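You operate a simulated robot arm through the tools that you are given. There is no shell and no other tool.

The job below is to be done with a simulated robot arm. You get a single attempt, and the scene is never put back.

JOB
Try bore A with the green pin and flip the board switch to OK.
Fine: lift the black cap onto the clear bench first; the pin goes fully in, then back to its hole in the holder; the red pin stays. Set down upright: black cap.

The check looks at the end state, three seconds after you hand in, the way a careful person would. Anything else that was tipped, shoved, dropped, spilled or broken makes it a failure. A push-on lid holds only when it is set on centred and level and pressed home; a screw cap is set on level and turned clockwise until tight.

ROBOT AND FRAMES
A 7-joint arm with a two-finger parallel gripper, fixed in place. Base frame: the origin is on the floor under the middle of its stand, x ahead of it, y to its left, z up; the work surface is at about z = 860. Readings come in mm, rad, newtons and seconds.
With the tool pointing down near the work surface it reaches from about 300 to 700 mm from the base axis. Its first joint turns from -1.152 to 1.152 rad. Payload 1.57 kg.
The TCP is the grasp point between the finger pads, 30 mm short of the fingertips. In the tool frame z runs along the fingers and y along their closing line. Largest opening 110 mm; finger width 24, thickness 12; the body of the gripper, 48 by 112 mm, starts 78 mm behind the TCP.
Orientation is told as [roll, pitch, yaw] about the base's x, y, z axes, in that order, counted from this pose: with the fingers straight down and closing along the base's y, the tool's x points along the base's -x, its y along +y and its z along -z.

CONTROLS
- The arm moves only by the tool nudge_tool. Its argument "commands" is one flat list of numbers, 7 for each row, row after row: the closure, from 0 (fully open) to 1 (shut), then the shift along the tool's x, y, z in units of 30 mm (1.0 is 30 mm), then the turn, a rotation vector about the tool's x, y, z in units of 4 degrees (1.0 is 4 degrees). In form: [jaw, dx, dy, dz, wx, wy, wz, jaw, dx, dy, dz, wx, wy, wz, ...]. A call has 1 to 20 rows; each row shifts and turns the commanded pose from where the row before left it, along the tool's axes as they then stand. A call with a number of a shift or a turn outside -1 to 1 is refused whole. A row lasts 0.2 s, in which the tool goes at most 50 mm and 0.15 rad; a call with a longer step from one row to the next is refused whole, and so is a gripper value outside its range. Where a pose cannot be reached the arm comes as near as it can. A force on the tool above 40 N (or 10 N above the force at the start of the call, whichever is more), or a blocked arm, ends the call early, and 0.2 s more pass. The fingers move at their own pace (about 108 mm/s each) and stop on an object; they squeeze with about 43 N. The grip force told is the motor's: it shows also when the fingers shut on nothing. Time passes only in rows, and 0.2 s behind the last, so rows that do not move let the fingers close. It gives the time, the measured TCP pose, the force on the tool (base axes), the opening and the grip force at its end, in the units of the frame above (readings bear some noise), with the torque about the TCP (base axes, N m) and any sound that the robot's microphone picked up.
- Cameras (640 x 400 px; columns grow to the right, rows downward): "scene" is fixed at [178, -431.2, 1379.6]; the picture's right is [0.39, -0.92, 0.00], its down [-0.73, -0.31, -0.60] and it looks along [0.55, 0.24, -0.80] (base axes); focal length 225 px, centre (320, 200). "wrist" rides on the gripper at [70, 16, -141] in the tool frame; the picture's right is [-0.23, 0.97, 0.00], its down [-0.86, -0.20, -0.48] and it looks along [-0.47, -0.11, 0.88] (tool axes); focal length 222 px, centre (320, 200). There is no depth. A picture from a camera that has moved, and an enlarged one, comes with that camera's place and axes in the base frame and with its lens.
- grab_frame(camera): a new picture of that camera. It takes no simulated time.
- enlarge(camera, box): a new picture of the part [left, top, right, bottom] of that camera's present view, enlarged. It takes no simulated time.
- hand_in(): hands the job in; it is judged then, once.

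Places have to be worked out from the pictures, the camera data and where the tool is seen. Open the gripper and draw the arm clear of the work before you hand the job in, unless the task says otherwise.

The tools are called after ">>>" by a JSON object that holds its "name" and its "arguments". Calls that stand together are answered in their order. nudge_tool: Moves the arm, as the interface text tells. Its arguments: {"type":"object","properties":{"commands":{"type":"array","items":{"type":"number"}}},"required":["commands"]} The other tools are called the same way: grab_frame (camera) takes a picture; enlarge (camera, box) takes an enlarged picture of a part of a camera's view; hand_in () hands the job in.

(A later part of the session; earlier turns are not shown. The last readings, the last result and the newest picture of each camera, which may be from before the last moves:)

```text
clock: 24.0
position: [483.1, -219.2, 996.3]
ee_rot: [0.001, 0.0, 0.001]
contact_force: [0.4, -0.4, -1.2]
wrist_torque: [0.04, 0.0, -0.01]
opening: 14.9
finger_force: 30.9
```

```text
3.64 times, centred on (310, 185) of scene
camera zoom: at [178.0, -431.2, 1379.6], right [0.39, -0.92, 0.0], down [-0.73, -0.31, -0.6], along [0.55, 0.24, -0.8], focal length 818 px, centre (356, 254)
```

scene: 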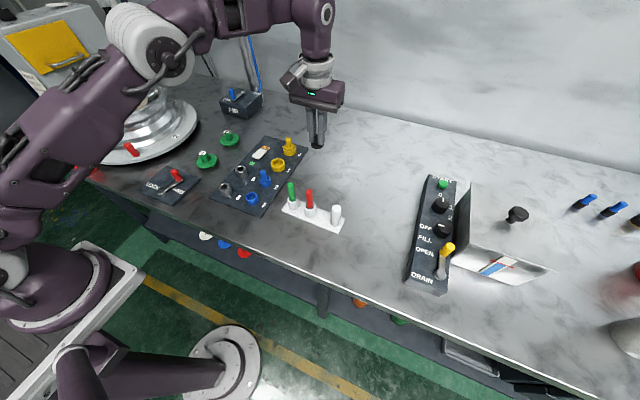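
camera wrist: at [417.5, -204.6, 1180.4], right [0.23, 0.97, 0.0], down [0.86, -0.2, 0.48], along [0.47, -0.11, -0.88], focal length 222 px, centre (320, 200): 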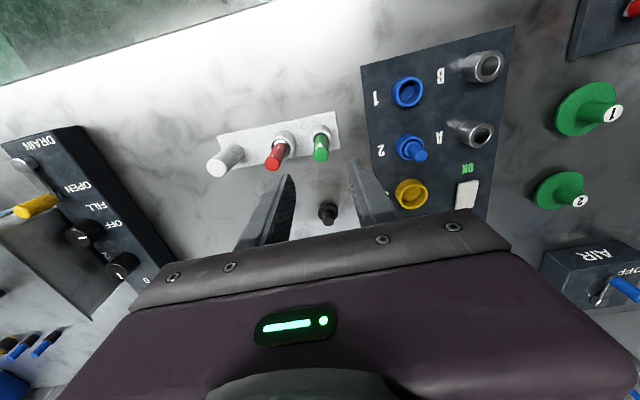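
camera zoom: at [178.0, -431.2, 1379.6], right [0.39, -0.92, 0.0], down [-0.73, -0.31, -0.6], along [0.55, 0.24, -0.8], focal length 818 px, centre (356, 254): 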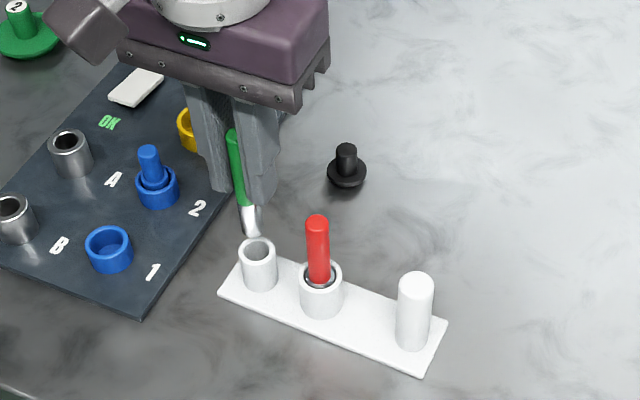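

The green pin is out: green handle, metal gauge of similar diameter, bottom ≈ 68 mm below the TCP, hanging vertical. Before moving I measure bore A precisely from both cameras, and the holder's empty socket for the return.

>>> {"name": "enlarge", "arguments": {"camera": "scene", "box": [225, 155, 265, 185]}}

>>> {"name": "enlarge", "arguments": {"camera": "wrist", "box": [420, 60, 540, 150]}}

>>> {"name": "enlarge", "arguments": {"camera": "scene", "box": [275, 175, 325, 215]}}

>>> {"name": "enlarge", "arguments": {"camera": "wrist", "box": [290, 130, 350, 190]}}

```text
13.33 times, centred on (245, 170) of scene
camera zoom: at [178.0, -431.2, 1379.6], right [0.39, -0.92, 0.0], down [-0.73, -0.31, -0.6], along [0.55, 0.24, -0.8], focal length 3001 px, centre (1320, 600)
```

zoom: 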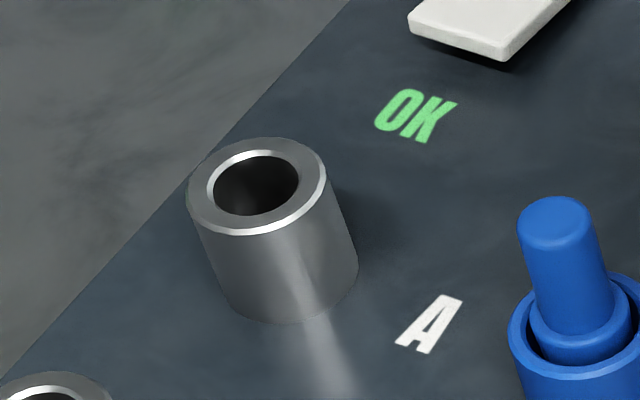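

```text
4.44 times, centred on (480, 105) of wrist
camera zoom: at [413.5, -202.0, 1138.2], right [0.23, 0.97, 0.0], down [0.86, -0.2, 0.48], along [0.47, -0.11, -0.88], focal length 987 px, centre (-391, 622)
```

zoom: 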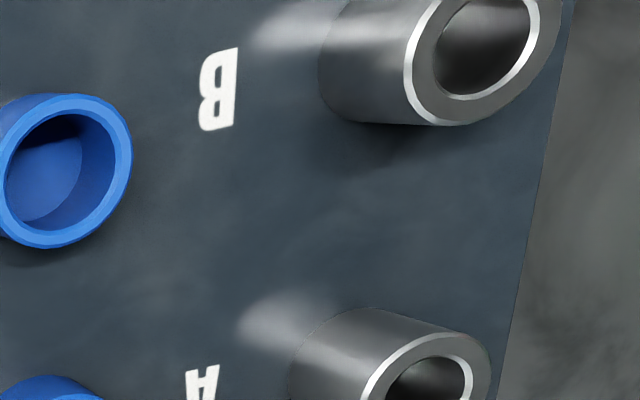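

```text
10.00 times, centred on (300, 195) of scene
camera zoom: at [178.0, -431.2, 1379.6], right [0.39, -0.92, 0.0], down [-0.73, -0.31, -0.6], along [0.55, 0.24, -0.8], focal length 2250 px, centre (520, 250)
```

zoom: 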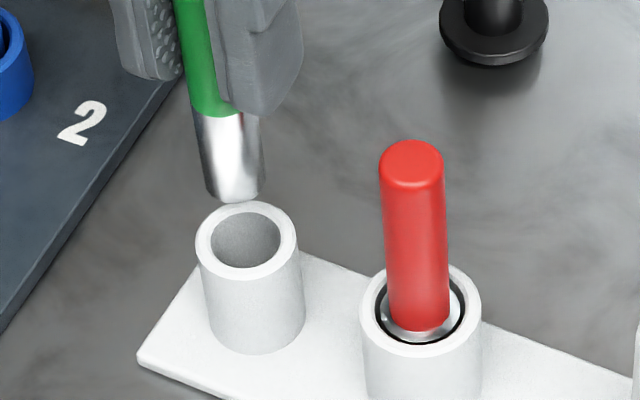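

```text
6.67 times, centred on (320, 160) of wrist
camera zoom: at [413.5, -202.0, 1138.2], right [0.23, 0.97, 0.0], down [0.86, -0.2, 0.48], along [0.47, -0.11, -0.88], focal length 1481 px, centre (320, 467)
```

zoom: 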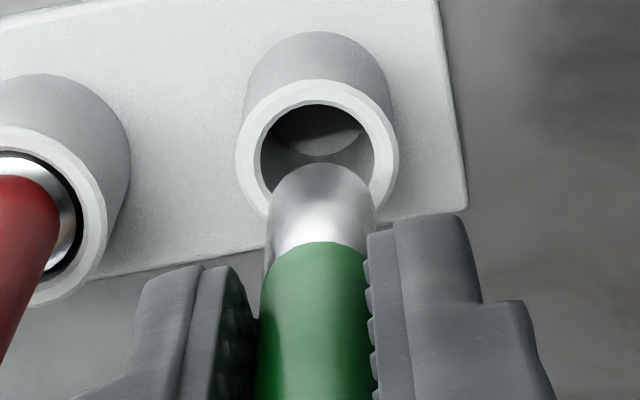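

Gauge ≈ 16 mm, bore A ≈ 19 mm with a chamfer, so about 1.5 mm clearance per side. I raise the pin and hover just behind A (x≈556) so the wrist camera sees the bore unobstructed for a precise fix.

>>> {"name": "nudge_tool", "arguments": {"commands": [1, 0, 0, -0.55, 0, 0, 0, 1, 0, 0, -0.55, 0, 0, 0, 1, -0.345, 0.94, 0, 0, 0, 0, 1, -0.345, 0.94, 0, 0, 0, 0, 1, -0.345, 0.94, 0, 0, 0, 0, 1, -0.345, 0.94, 0, 0, 0, 0, 1, -0.345, 0.94, 0, 0, 0, 0, 1, -0.345, 0.94, 0, 0, 0, 0, 1, -0.345, 0.94, 0, 0, 0, 0, 1, 0, 0, 0, 0, 0, 0]}}

>>> {"name": "enlarge", "arguments": {"camera": "wrist", "box": [270, 90, 370, 160]}}

>>> {"name": "grab_frame", "arguments": {"camera": "scene"}}

>>> {"name": "enlarge", "arguments": {"camera": "wrist", "box": [240, 60, 400, 200]}}

```text
clock: 26.2
position: [556.8, -23.9, 1029.0]
ee_rot: [0.0, 0.002, -0.001]
contact_force: [-1.3, 0.3, -2.0]
wrist_torque: [-0.02, -0.01, -0.01]
opening: 14.9
finger_force: 31.2
```

```text
5.71 times, centred on (320, 125) of wrist
camera zoom: at [486.3, -5.9, 1169.3], right [0.23, 0.97, 0.0], down [0.86, -0.2, 0.48], along [0.47, -0.11, -0.88], focal length 1269 px, centre (320, 629)
```

zoom: 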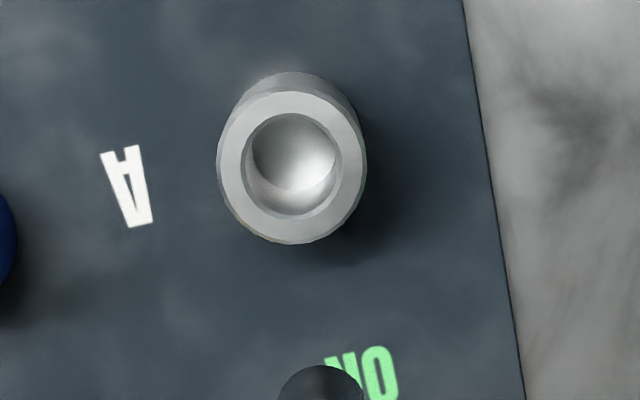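

```text
taken
```

scene: 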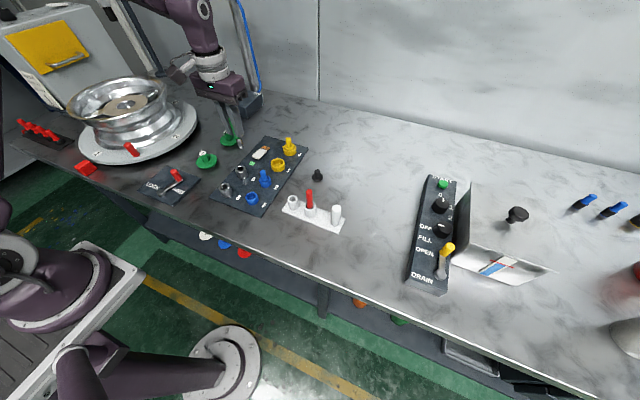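

```text
2.86 times, centred on (320, 130) of wrist
camera zoom: at [486.3, -5.9, 1169.3], right [0.23, 0.97, 0.0], down [0.86, -0.2, 0.48], along [0.47, -0.11, -0.88], focal length 635 px, centre (320, 400)
```

zoom: 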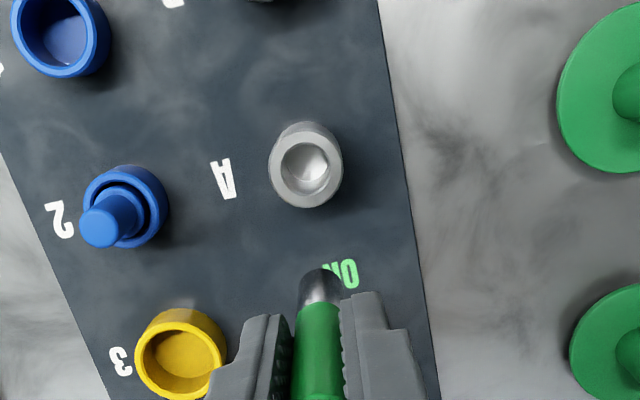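

Bore A's centre comes out at ≈ (524.8, −20.8). I move over it and lower until the gauge end is a few mm to a centimetre above the rim, to compare pin and bore directly in both views.

>>> {"name": "nudge_tool", "arguments": {"commands": [1, 0.535, 0.02, 0, 0, 0, 0, 1, 0.535, 0.017, 0, 0, 0, 0, 1, 0, 0, 0.5, 0, 0, 0, 1, 0, 0, 0.5, 0, 0, 0, 1, 0, 0, 0.5, 0, 0, 0, 1, 0, 0, 0.1, 0, 0, 0, 1, 0, 0, 0, 0, 0, 0]}}

>>> {"name": "enlarge", "arguments": {"camera": "scene", "box": [225, 145, 265, 185]}}

>>> {"name": "enlarge", "arguments": {"camera": "wrist", "box": [280, 110, 360, 170]}}

```text
clock: 27.8
position: [522.7, -22.1, 980.7]
ee_rot: [0.0, -0.001, 0.0]
contact_force: [0.2, -0.4, -1.5]
wrist_torque: [0.01, 0.0, 0.0]
opening: 15.1
finger_force: 30.9
```

```text
10.00 times, centred on (245, 165) of scene
camera zoom: at [178.0, -431.2, 1379.6], right [0.39, -0.92, 0.0], down [-0.73, -0.31, -0.6], along [0.55, 0.24, -0.8], focal length 2250 px, centre (1070, 550)
```

zoom: 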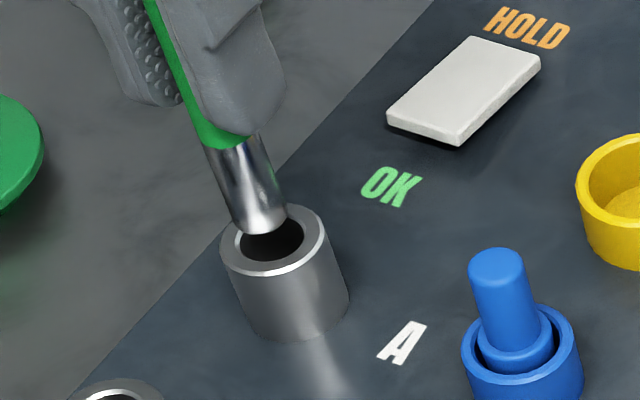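

```text
6.67 times, centred on (320, 140) of wrist
camera zoom: at [453.6, -4.6, 1122.4], right [0.23, 0.97, 0.0], down [0.86, -0.2, 0.48], along [0.47, -0.11, -0.88], focal length 1481 px, centre (320, 600)
```

zoom: 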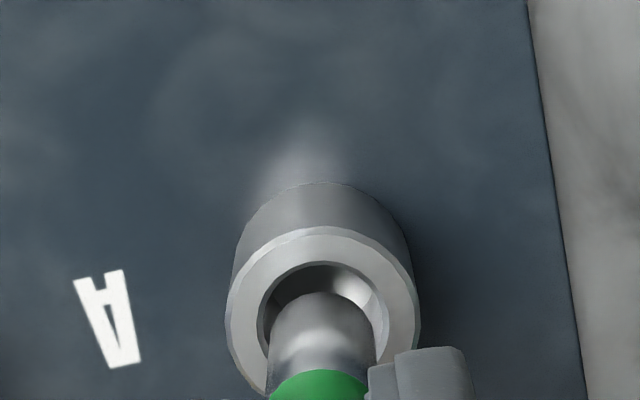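

Pin bottom ≈ 909 (d≈72), bore rim ≈ 897; sideways it looks aligned, and it appears ~1–2 mm short in x. I shift +1.2 mm in x, lower 7 mm, and compare at closer range.

>>> {"name": "nudge_tool", "arguments": {"commands": [1, -0.04, 0, 0, 0, 0, 0, 1, 0, 0, 0.12, 0, 0, 0, 1, 0, 0, 0.11, 0, 0, 0, 1, 0, 0, 0, 0, 0, 0]}}

>>> {"name": "enlarge", "arguments": {"camera": "scene", "box": [235, 155, 263, 185]}}

>>> {"name": "enlarge", "arguments": {"camera": "wrist", "box": [290, 120, 350, 170]}}

```text
clock: 28.8
position: [524.5, -22.6, 975.0]
ee_rot: [0.0, 0.0, 0.001]
contact_force: [-0.2, -0.8, -2.1]
wrist_torque: [0.0, -0.02, -0.02]
opening: 15.1
finger_force: 30.4
```

```text
13.33 times, centred on (249, 170) of scene
camera zoom: at [178.0, -431.2, 1379.6], right [0.39, -0.92, 0.0], down [-0.73, -0.31, -0.6], along [0.55, 0.24, -0.8], focal length 3001 px, centre (1267, 600)
```

zoom: 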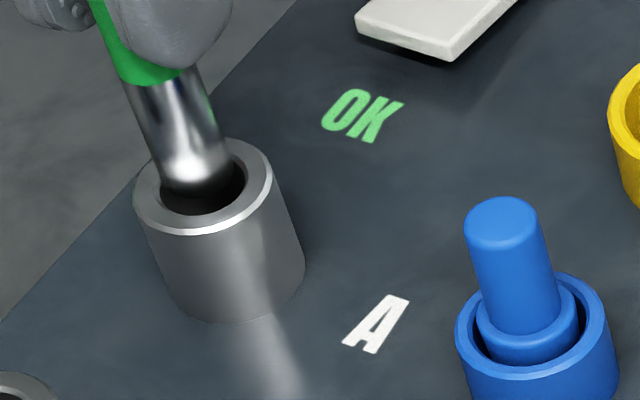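

```text
8.00 times, centred on (320, 145) of wrist
camera zoom: at [454.7, -4.2, 1115.3], right [0.23, 0.97, 0.0], down [0.86, -0.2, 0.48], along [0.47, -0.11, -0.88], focal length 1777 px, centre (320, 640)
```

zoom: 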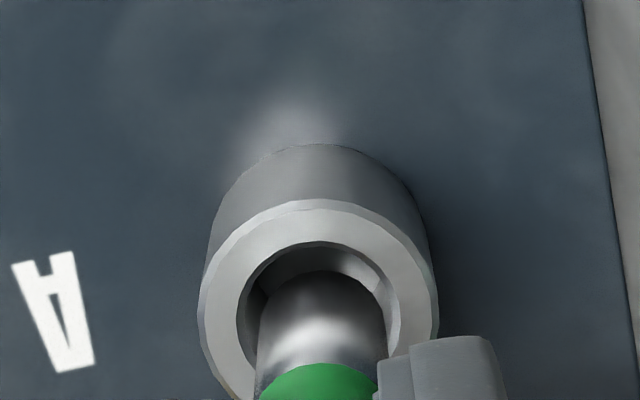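

Both views now show the gauge end concentric with the bore to within ~0.5 mm. I apply a −0.4 mm trim and lower 12 mm in small steps to enter the bore, watching force.

>>> {"name": "nudge_tool", "arguments": {"commands": [1, 0.015, -0.012, 0, 0, 0, 0, 1, 0, 0, 0.1, 0, 0, 0, 1, 0, 0, 0.1, 0, 0, 0, 1, 0, 0, 0.1, 0, 0, 0, 1, 0, 0, 0.1, 0, 0, 0, 1, 0, 0, 0, 0, 0, 0]}}

>>> {"name": "enlarge", "arguments": {"camera": "scene", "box": [235, 155, 263, 185]}}

>>> {"name": "enlarge", "arguments": {"camera": "wrist", "box": [290, 120, 350, 170]}}

```text
clock: 30.2
position: [523.8, -21.1, 963.6]
ee_rot: [0.0, 0.0, 0.001]
contact_force: [-0.4, 0.2, -1.4]
wrist_torque: [0.0, 0.0, 0.03]
opening: 15.3
finger_force: 31.2
```

```text
13.33 times, centred on (249, 170) of scene
camera zoom: at [178.0, -431.2, 1379.6], right [0.39, -0.92, 0.0], down [-0.73, -0.31, -0.6], along [0.55, 0.24, -0.8], focal length 3001 px, centre (1267, 600)
```

zoom: 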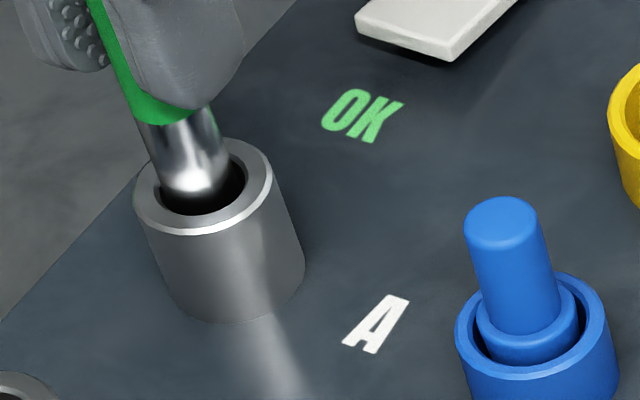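

```text
8.00 times, centred on (320, 145) of wrist
camera zoom: at [454.2, -4.2, 1104.3], right [0.23, 0.97, 0.0], down [0.86, -0.2, 0.48], along [0.47, -0.11, -0.88], focal length 1777 px, centre (320, 640)
```

zoom: 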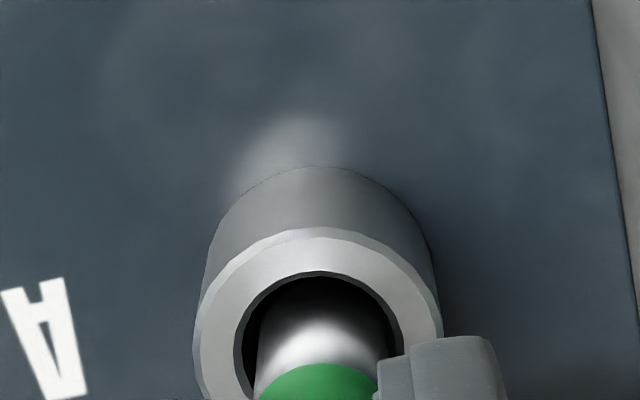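

The gauge has entered bore A freely (force ≈ 0). I continue down 18 mm in 3 mm steps.

>>> {"name": "nudge_tool", "arguments": {"commands": [1, 0, 0, 0.1, 0, 0, 0, 1, 0, 0, 0.1, 0, 0, 0, 1, 0, 0, 0.1, 0, 0, 0, 1, 0, 0, 0.1, 0, 0, 0, 1, 0, 0, 0.1, 0, 0, 0, 1, 0, 0, 0.1, 0, 0, 0, 1, 0, 0, 0, 0, 0, 0]}}

>>> {"name": "enlarge", "arguments": {"camera": "scene", "box": [235, 155, 263, 185]}}

>>> {"name": "enlarge", "arguments": {"camera": "wrist", "box": [290, 120, 350, 170]}}

```text
clock: 31.8
position: [523.6, -20.9, 945.9]
ee_rot: [0.0, -0.001, -0.001]
contact_force: [-0.4, -0.3, -1.5]
wrist_torque: [0.0, 0.0, -0.01]
opening: 15.2
finger_force: 31.3
```

```text
13.33 times, centred on (249, 170) of scene
camera zoom: at [178.0, -431.2, 1379.6], right [0.39, -0.92, 0.0], down [-0.73, -0.31, -0.6], along [0.55, 0.24, -0.8], focal length 3001 px, centre (1267, 600)
```

zoom: 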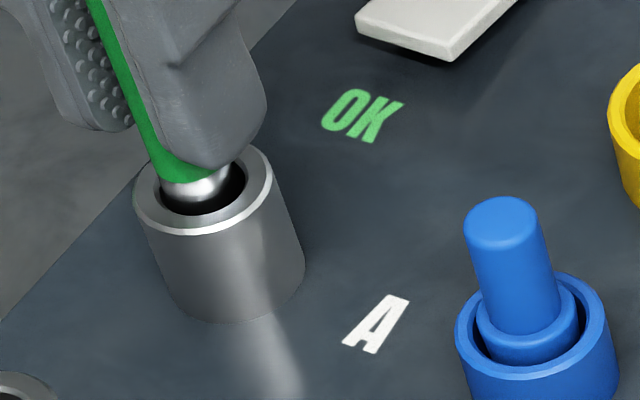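

```text
8.00 times, centred on (320, 145) of wrist
camera zoom: at [454.3, -3.9, 1086.5], right [0.23, 0.97, 0.0], down [0.86, -0.2, 0.48], along [0.47, -0.11, -0.88], focal length 1777 px, centre (320, 640)
```

zoom: 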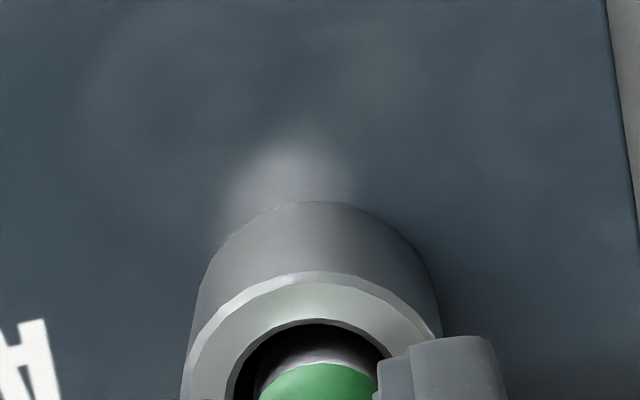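

Still no resistance at TCP z≈945.5. I creep down 4.5 mm more, then continue in 1 mm steps until it bottoms.

>>> {"name": "nudge_tool", "arguments": {"commands": [1, 0, 0, 0.05, 0, 0, 0, 1, 0, 0, 0.05, 0, 0, 0, 1, 0, 0, 0.05, 0, 0, 0, 1, 0, 0, 0, 0, 0, 0]}}

```text
clock: 32.8
position: [524.9, -21.4, 940.4]
ee_rot: [0.0, -0.003, 0.001]
contact_force: [2.8, 3.6, 24.3]
wrist_torque: [0.24, -0.31, 0.06]
opening: 15.2
finger_force: 30.8
```

Resistance (24 N) at TCP z≈941, as expected for the bore's floor (pin bottom ≈ 869). I verify visually that the gauge is fully in.

>>> {"name": "enlarge", "arguments": {"camera": "scene", "box": [235, 155, 263, 185]}}

>>> {"name": "enlarge", "arguments": {"camera": "wrist", "box": [280, 110, 360, 190]}}

```text
13.33 times, centred on (249, 170) of scene
camera zoom: at [177.6, -431.1, 1379.7], right [0.39, -0.92, 0.0], down [-0.73, -0.31, -0.6], along [0.55, 0.24, -0.8], focal length 3001 px, centre (1267, 600)
```

zoom: 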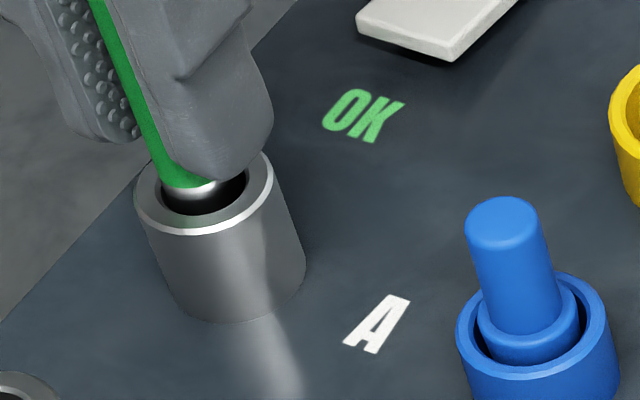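

```text
5.00 times, centred on (320, 150) of wrist
camera zoom: at [454.3, -3.7, 1082.0], right [0.23, 0.97, 0.0], down [0.85, -0.2, 0.48], along [0.47, -0.11, -0.88], focal length 1111 px, centre (320, 450)
```

zoom: 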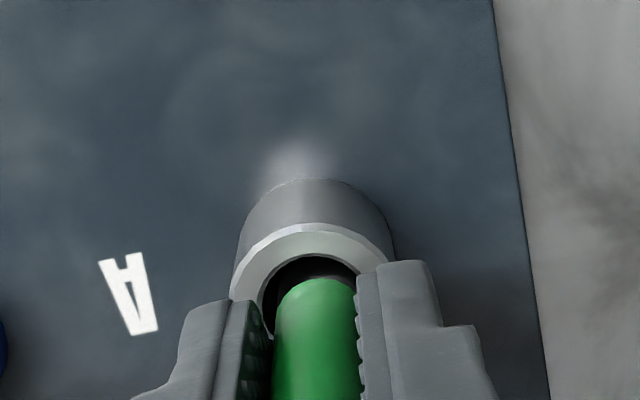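

The handle sits down at the rim just like it did in the holder, the floor estimate (~870) matches. I press a further 0.6 mm to confirm it is a hard stop and not friction.

>>> {"name": "nudge_tool", "arguments": {"commands": [1, 0, 0, 0.02, 0, 0, 0, 1, 0, 0, 0, 0, 0, 0]}}

```text
clock: 33.4
position: [523.2, -21.5, 940.2]
ee_rot: [-0.001, -0.002, 0.0]
contact_force: [7.3, 3.7, 22.9]
wrist_torque: [0.21, -0.45, 0.02]
opening: 15.1
finger_force: 31.6
```

The force stays near 23 N; the pin may have slipped a hair in the jaws or moved on. I look again to see whether it went deeper.

>>> {"name": "enlarge", "arguments": {"camera": "scene", "box": [235, 145, 263, 175]}}

>>> {"name": "enlarge", "arguments": {"camera": "wrist", "box": [280, 130, 360, 220]}}

```text
13.33 times, centred on (249, 160) of scene
camera zoom: at [177.8, -431.1, 1379.7], right [0.39, -0.92, 0.0], down [-0.73, -0.31, -0.6], along [0.55, 0.24, -0.8], focal length 3001 px, centre (1267, 733)
```

zoom: 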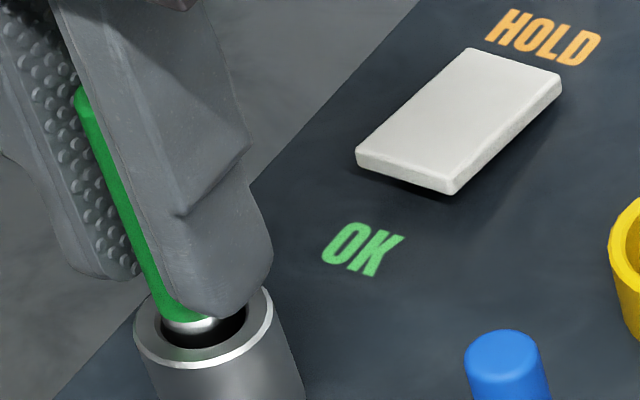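

```text
4.44 times, centred on (320, 175) of wrist
camera zoom: at [454.2, -3.7, 1081.5], right [0.23, 0.97, 0.0], down [0.85, -0.2, 0.48], along [0.47, -0.11, -0.88], focal length 987 px, centre (320, 311)
```

zoom: 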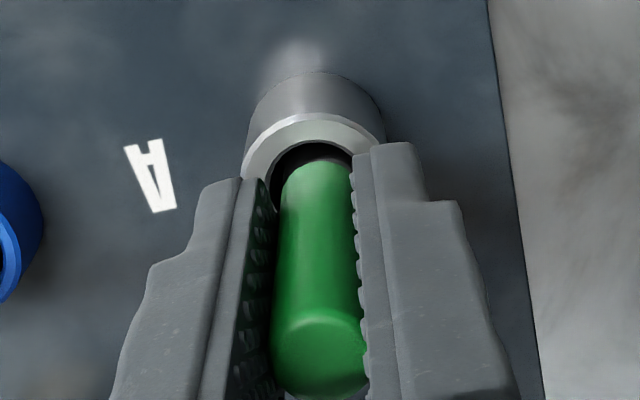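

The pin is bottomed in A with handle at the rim and still straight in the jaws; that's fully in. Now I withdraw it straight up.

>>> {"name": "nudge_tool", "arguments": {"commands": [1, 0, 0, -0.05, 0, 0, 0, 1, 0, 0, -0.1, 0, 0, 0, 1, 0, 0, -0.2, 0, 0, 0, 1, 0, 0, -0.3, 0, 0, 0, 1, 0, 0, -0.4, 0, 0, 0, 1, 0, 0, -0.5, 0, 0, 0, 1, 0, 0, -0.5, 0, 0, 0, 1, 0, 0, -0.5, 0, 0, 0, 1, 0, 0, -0.5, 0, 0, 0, 1, 0, 0, 0, 0, 0, 0]}}

>>> {"name": "enlarge", "arguments": {"camera": "wrist", "box": [240, 80, 400, 220]}}

>>> {"name": "enlarge", "arguments": {"camera": "scene", "box": [210, 110, 290, 190]}}

```text
clock: 35.6
position: [525.1, -21.7, 1033.0]
ee_rot: [0.001, 0.001, 0.001]
contact_force: [0.1, -0.1, -1.2]
wrist_torque: [0.03, -0.02, -0.02]
opening: 15.0
finger_force: 31.6
```

```text
2.86 times, centred on (320, 150) of wrist
camera zoom: at [455.4, -4.4, 1173.9], right [0.23, 0.97, 0.0], down [0.85, -0.2, 0.48], along [0.47, -0.11, -0.88], focal length 635 px, centre (320, 343)
```

zoom: 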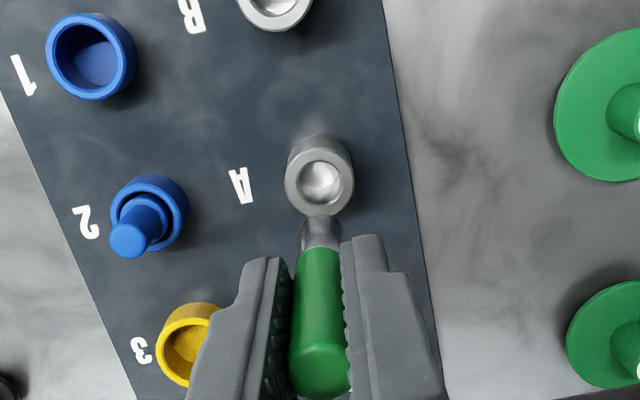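

```text
5.00 times, centred on (250, 150) of scene
camera zoom: at [178.0, -431.2, 1379.6], right [0.39, -0.92, 0.0], down [-0.73, -0.31, -0.6], along [0.55, 0.24, -0.8], focal length 1125 px, centre (670, 450)
```

zoom: 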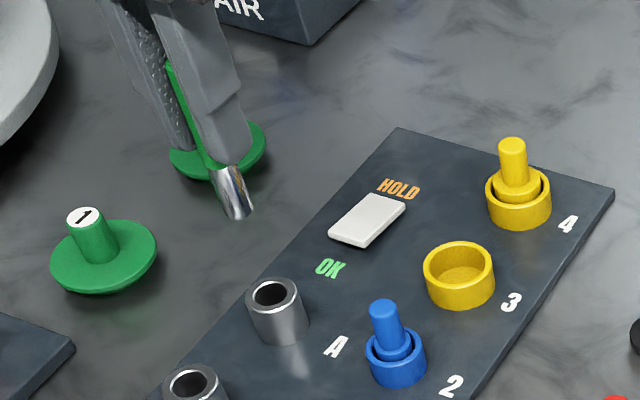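

The pin is out of A. I carry it back at height to above its socket at ≈ (483.5, −218.8) and lower until the gauge end is ~10 mm above the rim, for the same direct comparison.

>>> {"name": "nudge_tool", "arguments": {"commands": [1, 0.2, -0.945, 0, 0, 0, 0, 1, 0.2, -0.945, 0, 0, 0, 0, 1, 0.2, -0.945, 0, 0, 0, 0, 1, 0.2, -0.945, 0, 0, 0, 0, 1, 0.2, -0.945, 0, 0, 0, 0, 1, 0.2, -0.945, 0, 0, 0, 0, 1, 0.2, -0.945, 0, 0, 0, 0, 1, 0, 0, 0, 0, 0, 0, 1, 0, 0, 0.6, 0, 0, 0, 1, 0, 0, 0.6, 0, 0, 0, 1, 0, 0, 0.5, 0, 0, 0, 1, 0, 0, 0, 0, 0, 0]}}

>>> {"name": "enlarge", "arguments": {"camera": "scene", "box": [275, 170, 315, 215]}}

>>> {"name": "enlarge", "arguments": {"camera": "wrist", "box": [290, 120, 350, 170]}}

```text
clock: 38.2
position: [481.6, -219.4, 980.6]
ee_rot: [0.0, 0.001, 0.001]
contact_force: [0.3, -0.7, -0.9]
wrist_torque: [0.0, 0.0, -0.02]
opening: 15.1
finger_force: 30.8
```

```text
8.89 times, centred on (295, 192) of scene
camera zoom: at [178.0, -431.2, 1379.6], right [0.39, -0.92, 0.0], down [-0.73, -0.31, -0.6], along [0.55, 0.24, -0.8], focal length 2000 px, centre (542, 267)
```

zoom: 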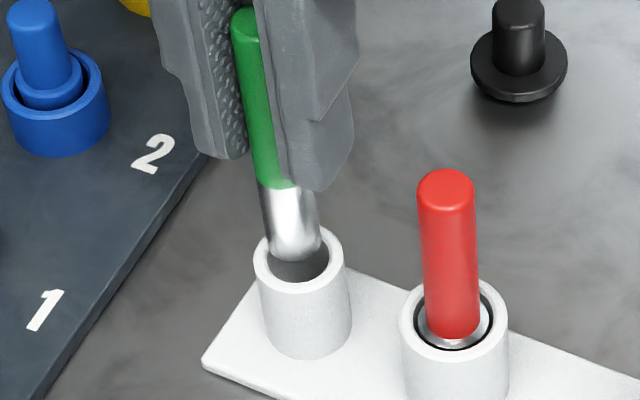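

```text
8.00 times, centred on (320, 145) of wrist
camera zoom: at [412.2, -202.5, 1121.7], right [0.23, 0.97, 0.0], down [0.86, -0.2, 0.48], along [0.47, -0.11, -0.88], focal length 1777 px, centre (320, 640)
```

zoom: 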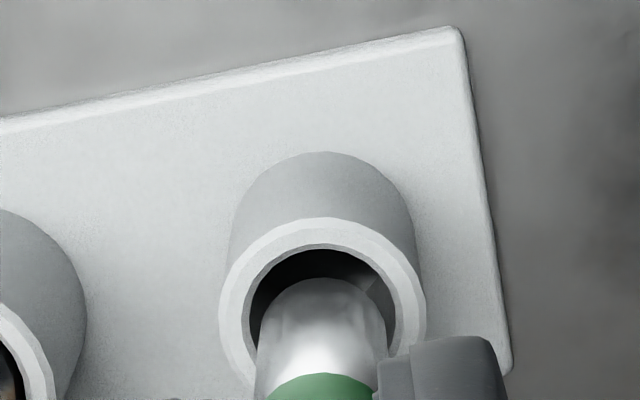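

The pin is aligned sideways in both views and about 1 mm short in x. I shift +1 mm in x and lower 15 mm in 3 mm steps to enter the socket.

>>> {"name": "nudge_tool", "arguments": {"commands": [1, -0.033, 0, 0, 0, 0, 0, 1, 0, 0, 0.1, 0, 0, 0, 1, 0, 0, 0.1, 0, 0, 0, 1, 0, 0, 0.1, 0, 0, 0, 1, 0, 0, 0.1, 0, 0, 0, 1, 0, 0, 0.1, 0, 0, 0, 1, 0, 0, 0, 0, 0, 0]}}

>>> {"name": "enlarge", "arguments": {"camera": "scene", "box": [275, 170, 315, 215]}}

>>> {"name": "enlarge", "arguments": {"camera": "wrist", "box": [290, 120, 350, 170]}}

```text
clock: 39.8
position: [482.6, -219.9, 965.2]
ee_rot: [0.0, 0.002, 0.002]
contact_force: [0.1, 0.2, -1.7]
wrist_torque: [0.02, -0.01, -0.04]
opening: 15.4
finger_force: 30.7
```

```text
8.89 times, centred on (295, 192) of scene
camera zoom: at [178.0, -431.2, 1379.6], right [0.39, -0.92, 0.0], down [-0.73, -0.31, -0.6], along [0.55, 0.24, -0.8], focal length 2000 px, centre (542, 267)
```

zoom: 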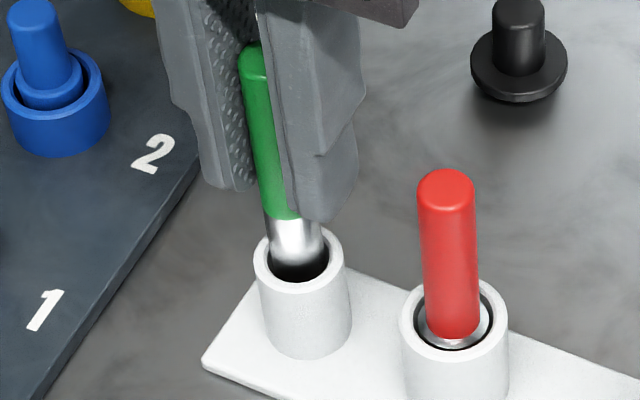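

```text
8.00 times, centred on (320, 145) of wrist
camera zoom: at [413.0, -202.4, 1106.8], right [0.23, 0.97, 0.0], down [0.86, -0.2, 0.48], along [0.47, -0.11, -0.88], focal length 1777 px, centre (320, 640)
```

zoom: 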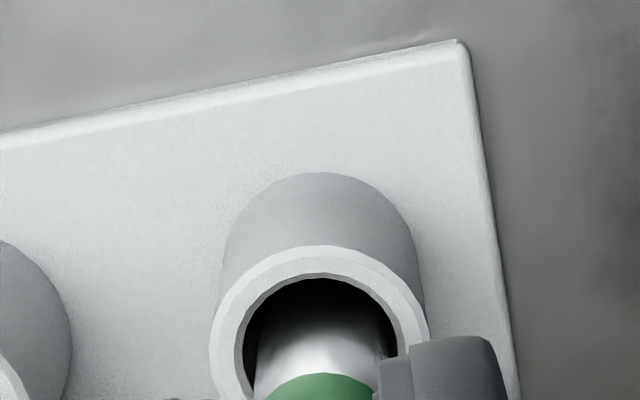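

The pin is in the socket mouth with no contact force. I lower another 21 mm.

>>> {"name": "nudge_tool", "arguments": {"commands": [1, 0, 0, 0.1, 0, 0, 0, 1, 0, 0, 0.1, 0, 0, 0, 1, 0, 0, 0.1, 0, 0, 0, 1, 0, 0, 0.1, 0, 0, 0, 1, 0, 0, 0.1, 0, 0, 0, 1, 0, 0, 0.1, 0, 0, 0, 1, 0, 0, 0.1, 0, 0, 0, 1, 0, 0, 0, 0, 0, 0]}}

>>> {"name": "enlarge", "arguments": {"camera": "wrist", "box": [280, 120, 360, 200]}}

```text
clock: 41.6
position: [483.6, -219.4, 943.5]
ee_rot: [-0.002, 0.0, 0.0]
contact_force: [-0.8, 0.2, -1.3]
wrist_torque: [-0.04, 0.01, 0.02]
opening: 15.0
finger_force: 31.0
```

```text
5.00 times, centred on (320, 160) of wrist
camera zoom: at [413.5, -202.6, 1084.8], right [0.23, 0.97, 0.0], down [0.86, -0.2, 0.48], along [0.47, -0.11, -0.88], focal length 1111 px, centre (320, 400)
```

zoom: 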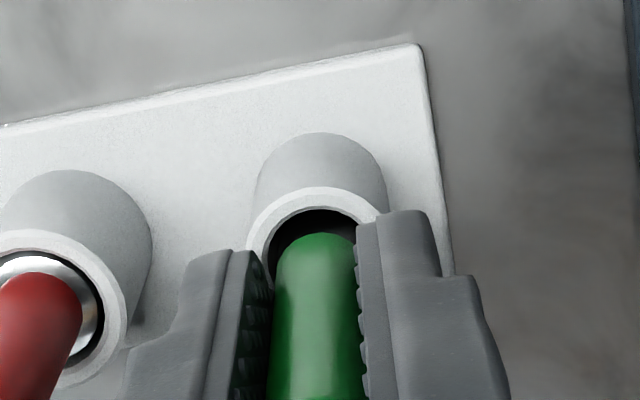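

No contact yet at z≈943.8; seated pose was 937.6. I creep down 4.5 mm.

>>> {"name": "nudge_tool", "arguments": {"commands": [1, 0, 0, 0.05, 0, 0, 0, 1, 0, 0, 0.05, 0, 0, 0, 1, 0, 0, 0.05, 0, 0, 0, 1, 0, 0, 0, 0, 0, 0]}}

```text
clock: 42.6
position: [482.3, -219.8, 938.1]
ee_rot: [-0.001, 0.001, 0.001]
contact_force: [0.7, 0.6, -1.6]
wrist_torque: [0.02, 0.01, -0.02]
opening: 15.3
finger_force: 30.4
```

Still free at about 939. I creep down in 0.75 mm steps until it touches the socket floor.

>>> {"name": "nudge_tool", "arguments": {"commands": [1, 0, 0, 0.025, 0, 0, 0, 1, 0, 0, 0.025, 0, 0, 0, 1, 0, 0, 0, 0, 0, 0]}}

```text
clock: 43.4
position: [482.5, -219.1, 937.9]
ee_rot: [0.0, -0.002, 0.0]
contact_force: [-0.9, 2.9, 13.2]
wrist_torque: [0.11, 0.07, 0.01]
opening: 15.0
finger_force: 31.1
```

The pin has reached the socket floor (13 N) at the same height as when I picked it up. I ease off the push and open the jaws gently to 44 mm.

>>> {"name": "nudge_tool", "arguments": {"commands": [1, 0, 0, -0.02, 0, 0, 0, 1, 0, 0, 0, 0, 0, 0, 0.83, 0, 0, 0, 0, 0, 0, 0.75, 0, 0, 0, 0, 0, 0, 0.6, 0, 0, 0, 0, 0, 0, 0.6, 0, 0, 0, 0, 0, 0]}}

>>> {"name": "enlarge", "arguments": {"camera": "wrist", "box": [240, 100, 400, 220]}}

>>> {"name": "enlarge", "arguments": {"camera": "scene", "box": [270, 160, 350, 240]}}

```text
clock: 44.8
position: [483.3, -219.2, 939.0]
ee_rot: [0.001, 0.0, 0.001]
contact_force: [0.2, -0.1, -0.1]
wrist_torque: [0.03, 0.01, 0.02]
opening: 44.2
finger_force: 0.1
```

```text
3.33 times, centred on (320, 160) of wrist
camera zoom: at [413.6, -202.5, 1079.5], right [0.23, 0.97, 0.0], down [0.86, -0.2, 0.48], along [0.47, -0.11, -0.88], focal length 740 px, centre (320, 333)
```

zoom: 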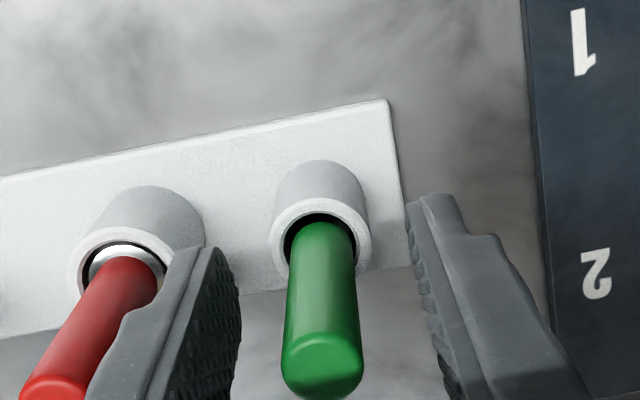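

```text
5.00 times, centred on (310, 200) of scene
camera zoom: at [178.0, -431.2, 1379.6], right [0.39, -0.92, 0.0], down [-0.73, -0.31, -0.6], along [0.55, 0.24, -0.8], focal length 1125 px, centre (370, 200)
```

zoom: 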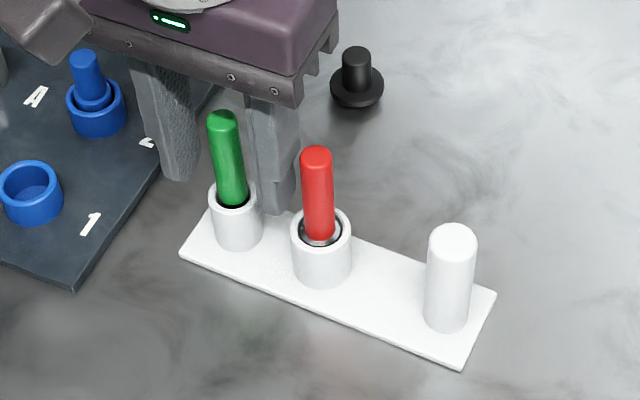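

The green pin stands in its socket exactly as at the start and the red pin is untouched. I rise straight up, close the jaws on the way, and go over the rocker (x≈598–650, y≈−21) for a close look.

>>> {"name": "nudge_tool", "arguments": {"commands": [0.6, 0, 0, -0.5, 0, 0, 0, 0.6, 0, 0, -1, 0, 0, 0, 0.6, 0, 0, -1, 0, 0, 0, 0.6, 0, 0, -1, 0, 0, 0, 0.8, -0.6, 0.94, 0, 0, 0, 0, 1, -0.6, 0.94, 0, 0, 0, 0, 1, -0.6, 0.94, 0, 0, 0, 0, 1, -0.6, 0.94, 0, 0, 0, 0, 1, -0.6, 0.94, 0, 0, 0, 0, 1, -0.6, 0.94, 0, 0, 0, 0, 1, -0.6, 0.94, 0, 0, 0, 0, 1, 0, 0, 0, 0, 0, 0]}}

>>> {"name": "enlarge", "arguments": {"camera": "wrist", "box": [240, 80, 400, 200]}}

>>> {"name": "enlarge", "arguments": {"camera": "scene", "box": [230, 135, 290, 185]}}

>>> {"name": "grab_frame", "arguments": {"camera": "scene"}}

```text
clock: 47.4
position: [610.4, -22.3, 1042.7]
ee_rot: [0.0, 0.0, -0.001]
contact_force: [0.6, -0.7, 0.7]
wrist_torque: [0.01, 0.0, 0.02]
opening: 0.1
finger_force: 21.3
```

```text
3.33 times, centred on (320, 140) of wrist
camera zoom: at [540.5, -4.9, 1183.8], right [0.23, 0.97, 0.0], down [0.86, -0.2, 0.48], along [0.47, -0.11, -0.88], focal length 740 px, centre (320, 400)
```

zoom: 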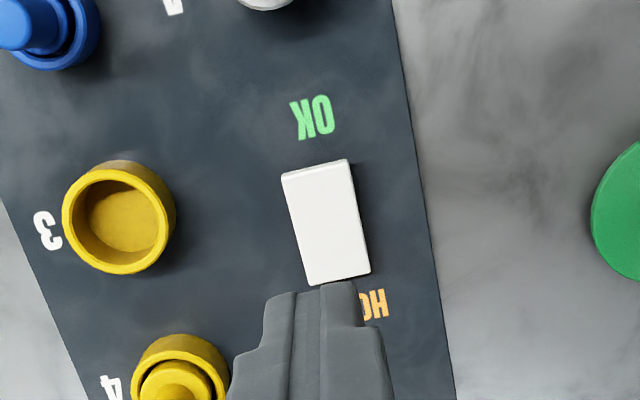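

```text
8.00 times, centred on (260, 160) of scene
camera zoom: at [178.0, -431.2, 1379.6], right [0.39, -0.92, 0.0], down [-0.73, -0.31, -0.6], along [0.55, 0.24, -0.8], focal length 1800 px, centre (800, 520)
```

zoom: 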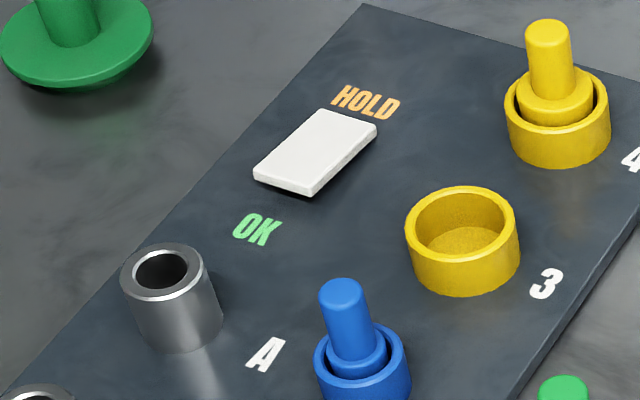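

```text
taken
```

scene: 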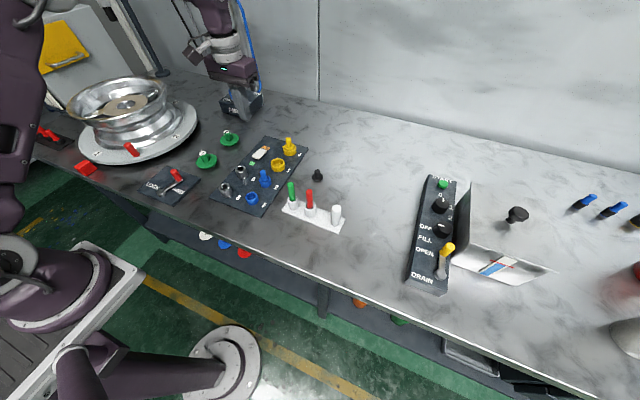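

The rocker is tilted with its OK end (x≈599) high at z≈882 and HOLD end low at ≈876, so it's on HOLD. I shift to x≈601, then lower with closed fingers until the tips are ~8 mm above the OK end.

>>> {"name": "nudge_tool", "arguments": {"commands": [1, 0.32, 0, 0, 0, 0, 0, 1, 0, 0, 0.9, 0, 0, 0, 1, 0, 0, 0.9, 0, 0, 0, 1, 0, 0, 0.9, 0, 0, 0, 1, 0, 0, 0.9, 0, 0, 0, 1, 0, 0, 0.5, 0, 0, 0, 1, 0, 0, 0, 0, 0, 0]}}

>>> {"name": "enlarge", "arguments": {"camera": "scene", "box": [230, 135, 290, 185]}}

>>> {"name": "enlarge", "arguments": {"camera": "wrist", "box": [260, 120, 380, 220]}}

```text
clock: 49.0
position: [599.2, -22.4, 920.0]
ee_rot: [0.001, 0.0, 0.002]
contact_force: [0.1, 0.2, 0.0]
wrist_torque: [-0.02, 0.04, -0.01]
opening: 0.4
finger_force: 20.7
```

```text
8.00 times, centred on (260, 160) of scene
camera zoom: at [178.0, -431.2, 1379.6], right [0.39, -0.92, 0.0], down [-0.73, -0.31, -0.6], along [0.55, 0.24, -0.8], focal length 1800 px, centre (800, 520)
```

zoom: 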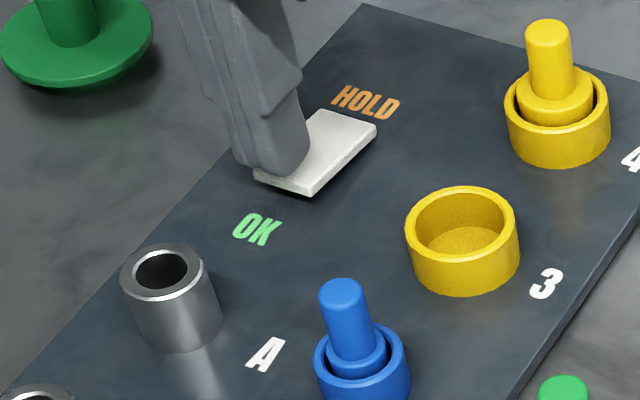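

```text
4.00 times, centred on (320, 170) of wrist
camera zoom: at [529.8, -4.9, 1061.1], right [0.23, 0.97, 0.0], down [0.86, -0.2, 0.48], along [0.47, -0.11, -0.88], focal length 888 px, centre (320, 320)
```

zoom: 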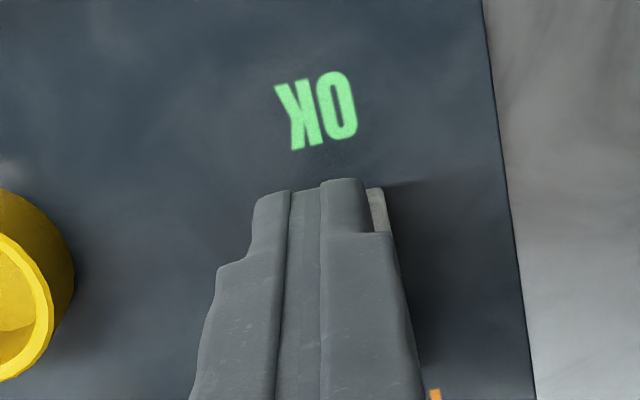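

The tips are over the OK end, ~8 mm above it. I lower 6 mm and then creep.

>>> {"name": "nudge_tool", "arguments": {"commands": [1, 0, 0, 0.07, 0, 0, 0, 1, 0, 0, 0.07, 0, 0, 0, 1, 0, 0, 0.06, 0, 0, 0, 1, 0, 0, 0, 0, 0, 0]}}

>>> {"name": "nudge_tool", "arguments": {"commands": [1, 0, 0, 0.05, 0, 0, 0, 1, 0, 0, 0.05, 0, 0, 0, 1, 0, 0, 0, 0, 0, 0]}}

>>> {"name": "enlarge", "arguments": {"camera": "scene", "box": [230, 135, 290, 185]}}

```text
clock: 50.0
position: [598.7, -24.0, 914.5]
ee_rot: [0.0, -0.001, 0.0]
contact_force: [-0.6, -0.1, 0.4]
wrist_torque: [0.02, -0.02, 0.01]
opening: 0.0
finger_force: 21.7
```

```text
clock: 50.8
position: [600.2, -22.2, 911.7]
ee_rot: [0.002, 0.0, -0.002]
contact_force: [-0.9, -0.5, 1.0]
wrist_torque: [0.0, 0.01, -0.02]
opening: 0.4
finger_force: 21.1
```

```text
8.00 times, centred on (260, 160) of scene
camera zoom: at [177.9, -431.2, 1379.6], right [0.39, -0.92, 0.0], down [-0.73, -0.31, -0.6], along [0.55, 0.24, -0.8], focal length 1800 px, centre (800, 520)
```

zoom: 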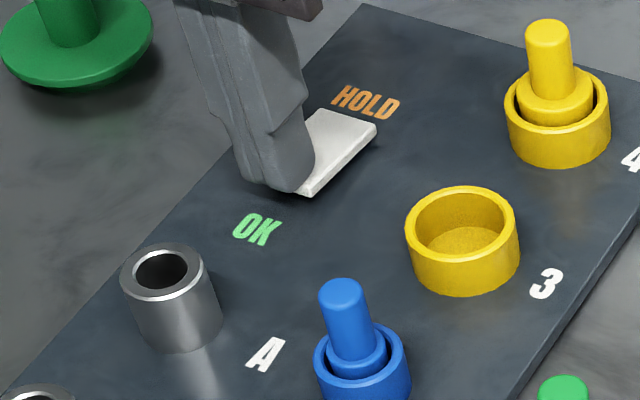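

Tips at ≈ 881, just about touching. I continue down 3 mm.

>>> {"name": "nudge_tool", "arguments": {"commands": [1, 0, 0, 0.05, 0, 0, 0, 1, 0, 0, 0.05, 0, 0, 0, 1, 0, 0, 0, 0, 0, 0]}}

>>> {"name": "enlarge", "arguments": {"camera": "scene", "box": [230, 135, 290, 185]}}

```text
clock: 51.6
position: [597.5, -21.5, 908.1]
ee_rot: [0.0, -0.002, 0.0]
contact_force: [0.2, 0.7, 0.6]
wrist_torque: [-0.01, 0.0, 0.01]
opening: 0.2
finger_force: 21.7
```

```text
8.00 times, centred on (260, 160) of scene
camera zoom: at [178.0, -431.2, 1379.6], right [0.39, -0.92, 0.0], down [-0.73, -0.31, -0.6], along [0.55, 0.24, -0.8], focal length 1800 px, centre (800, 520)
```

zoom: 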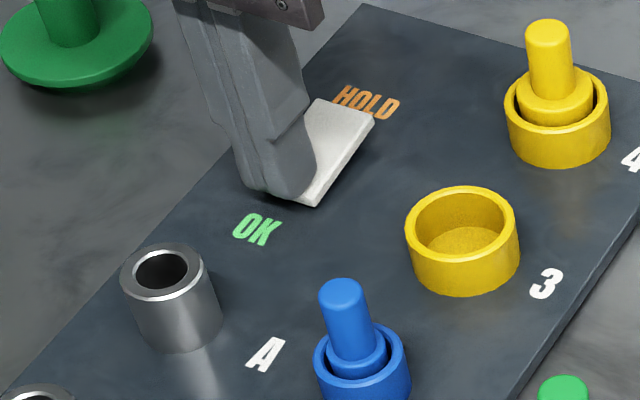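

The rocker has tipped: the HOLD end is now up, covering part of its label, and the OK end is down, with no residual force. I press 1.2 mm more to be sure that it is home and read the force.

>>> {"name": "nudge_tool", "arguments": {"commands": [1, 0, 0, 0.04, 0, 0, 0, 1, 0, 0, 0, 0, 0, 0]}}

>>> {"name": "enlarge", "arguments": {"camera": "scene", "box": [230, 135, 290, 185]}}

```text
clock: 52.2
position: [598.8, -22.5, 907.8]
ee_rot: [0.002, -0.002, -0.001]
contact_force: [-2.0, 0.8, 7.5]
wrist_torque: [0.07, -0.07, -0.03]
opening: 0.0
finger_force: 21.1
```

```text
8.00 times, centred on (260, 160) of scene
camera zoom: at [177.8, -431.2, 1379.7], right [0.39, -0.92, 0.0], down [-0.73, -0.31, -0.6], along [0.55, 0.24, -0.8], focal length 1800 px, centre (800, 520)
```

zoom: 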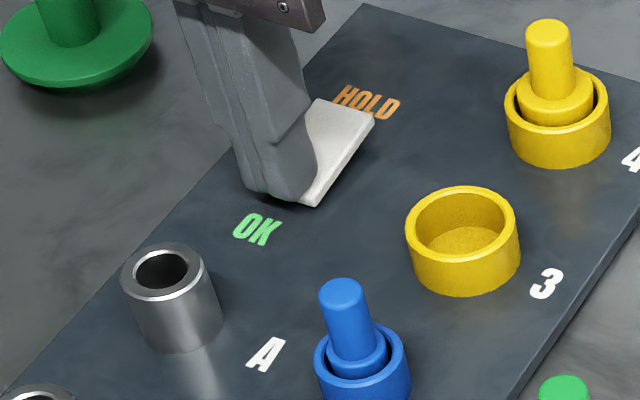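

It now pushes back at its end stop (7.5 N) with no further tilt, so the rocker is home on OK. I lift straight up and look at it with nothing touching it.

>>> {"name": "nudge_tool", "arguments": {"commands": [1, 0, 0, -0.2, 0, 0, 0, 1, 0, 0, -0.5, 0, 0, 0, 1, 0, 0, -1, 0, 0, 0, 1, 0, 0, -1, 0, 0, 0, 1, 0, 0, -1, 0, 0, 0, 0.8, 0, 0, -1, 0, 0, 0, 0.5, 0, 0, -1, 0, 0, 0, 0.5, 0, 0, 0, 0, 0, 0]}}

>>> {"name": "enlarge", "arguments": {"camera": "scene", "box": [230, 135, 290, 185]}}

>>> {"name": "enlarge", "arguments": {"camera": "wrist", "box": [240, 80, 400, 200]}}

>>> {"name": "grab_frame", "arguments": {"camera": "scene"}}

```text
clock: 54.0
position: [598.7, -22.9, 1079.5]
ee_rot: [0.0, 0.001, 0.0]
contact_force: [0.1, 0.7, 0.7]
wrist_torque: [0.01, 0.0, -0.02]
opening: 54.9
finger_force: 0.2
```

```text
8.00 times, centred on (260, 160) of scene
camera zoom: at [178.0, -431.2, 1379.6], right [0.39, -0.92, 0.0], down [-0.73, -0.31, -0.6], along [0.55, 0.24, -0.8], focal length 1800 px, centre (800, 520)
```

zoom: 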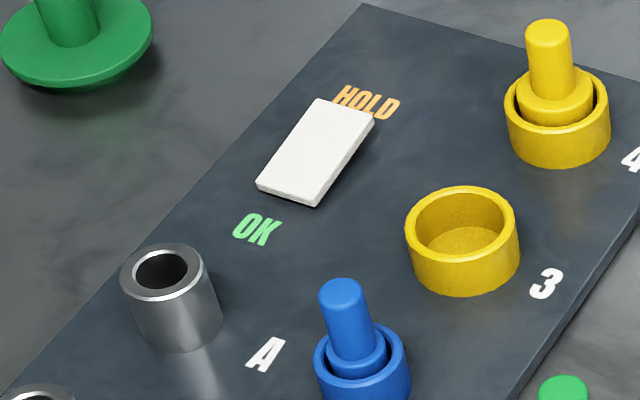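

```text
3.33 times, centred on (320, 140) of wrist
camera zoom: at [529.7, -5.0, 1220.3], right [0.23, 0.97, 0.0], down [0.86, -0.2, 0.48], along [0.47, -0.11, -0.88], focal length 740 px, centre (320, 400)
```

zoom: 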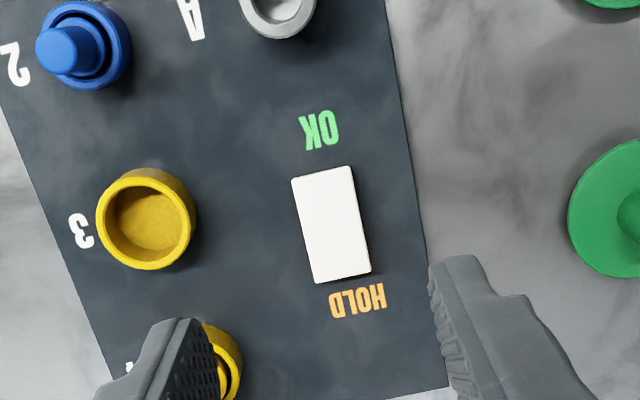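

```text
taken
```

scene: 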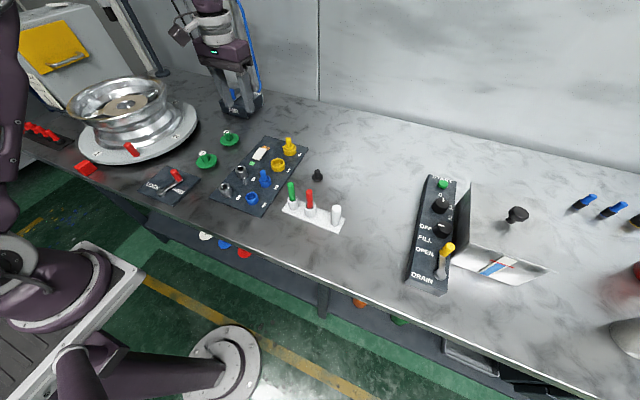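

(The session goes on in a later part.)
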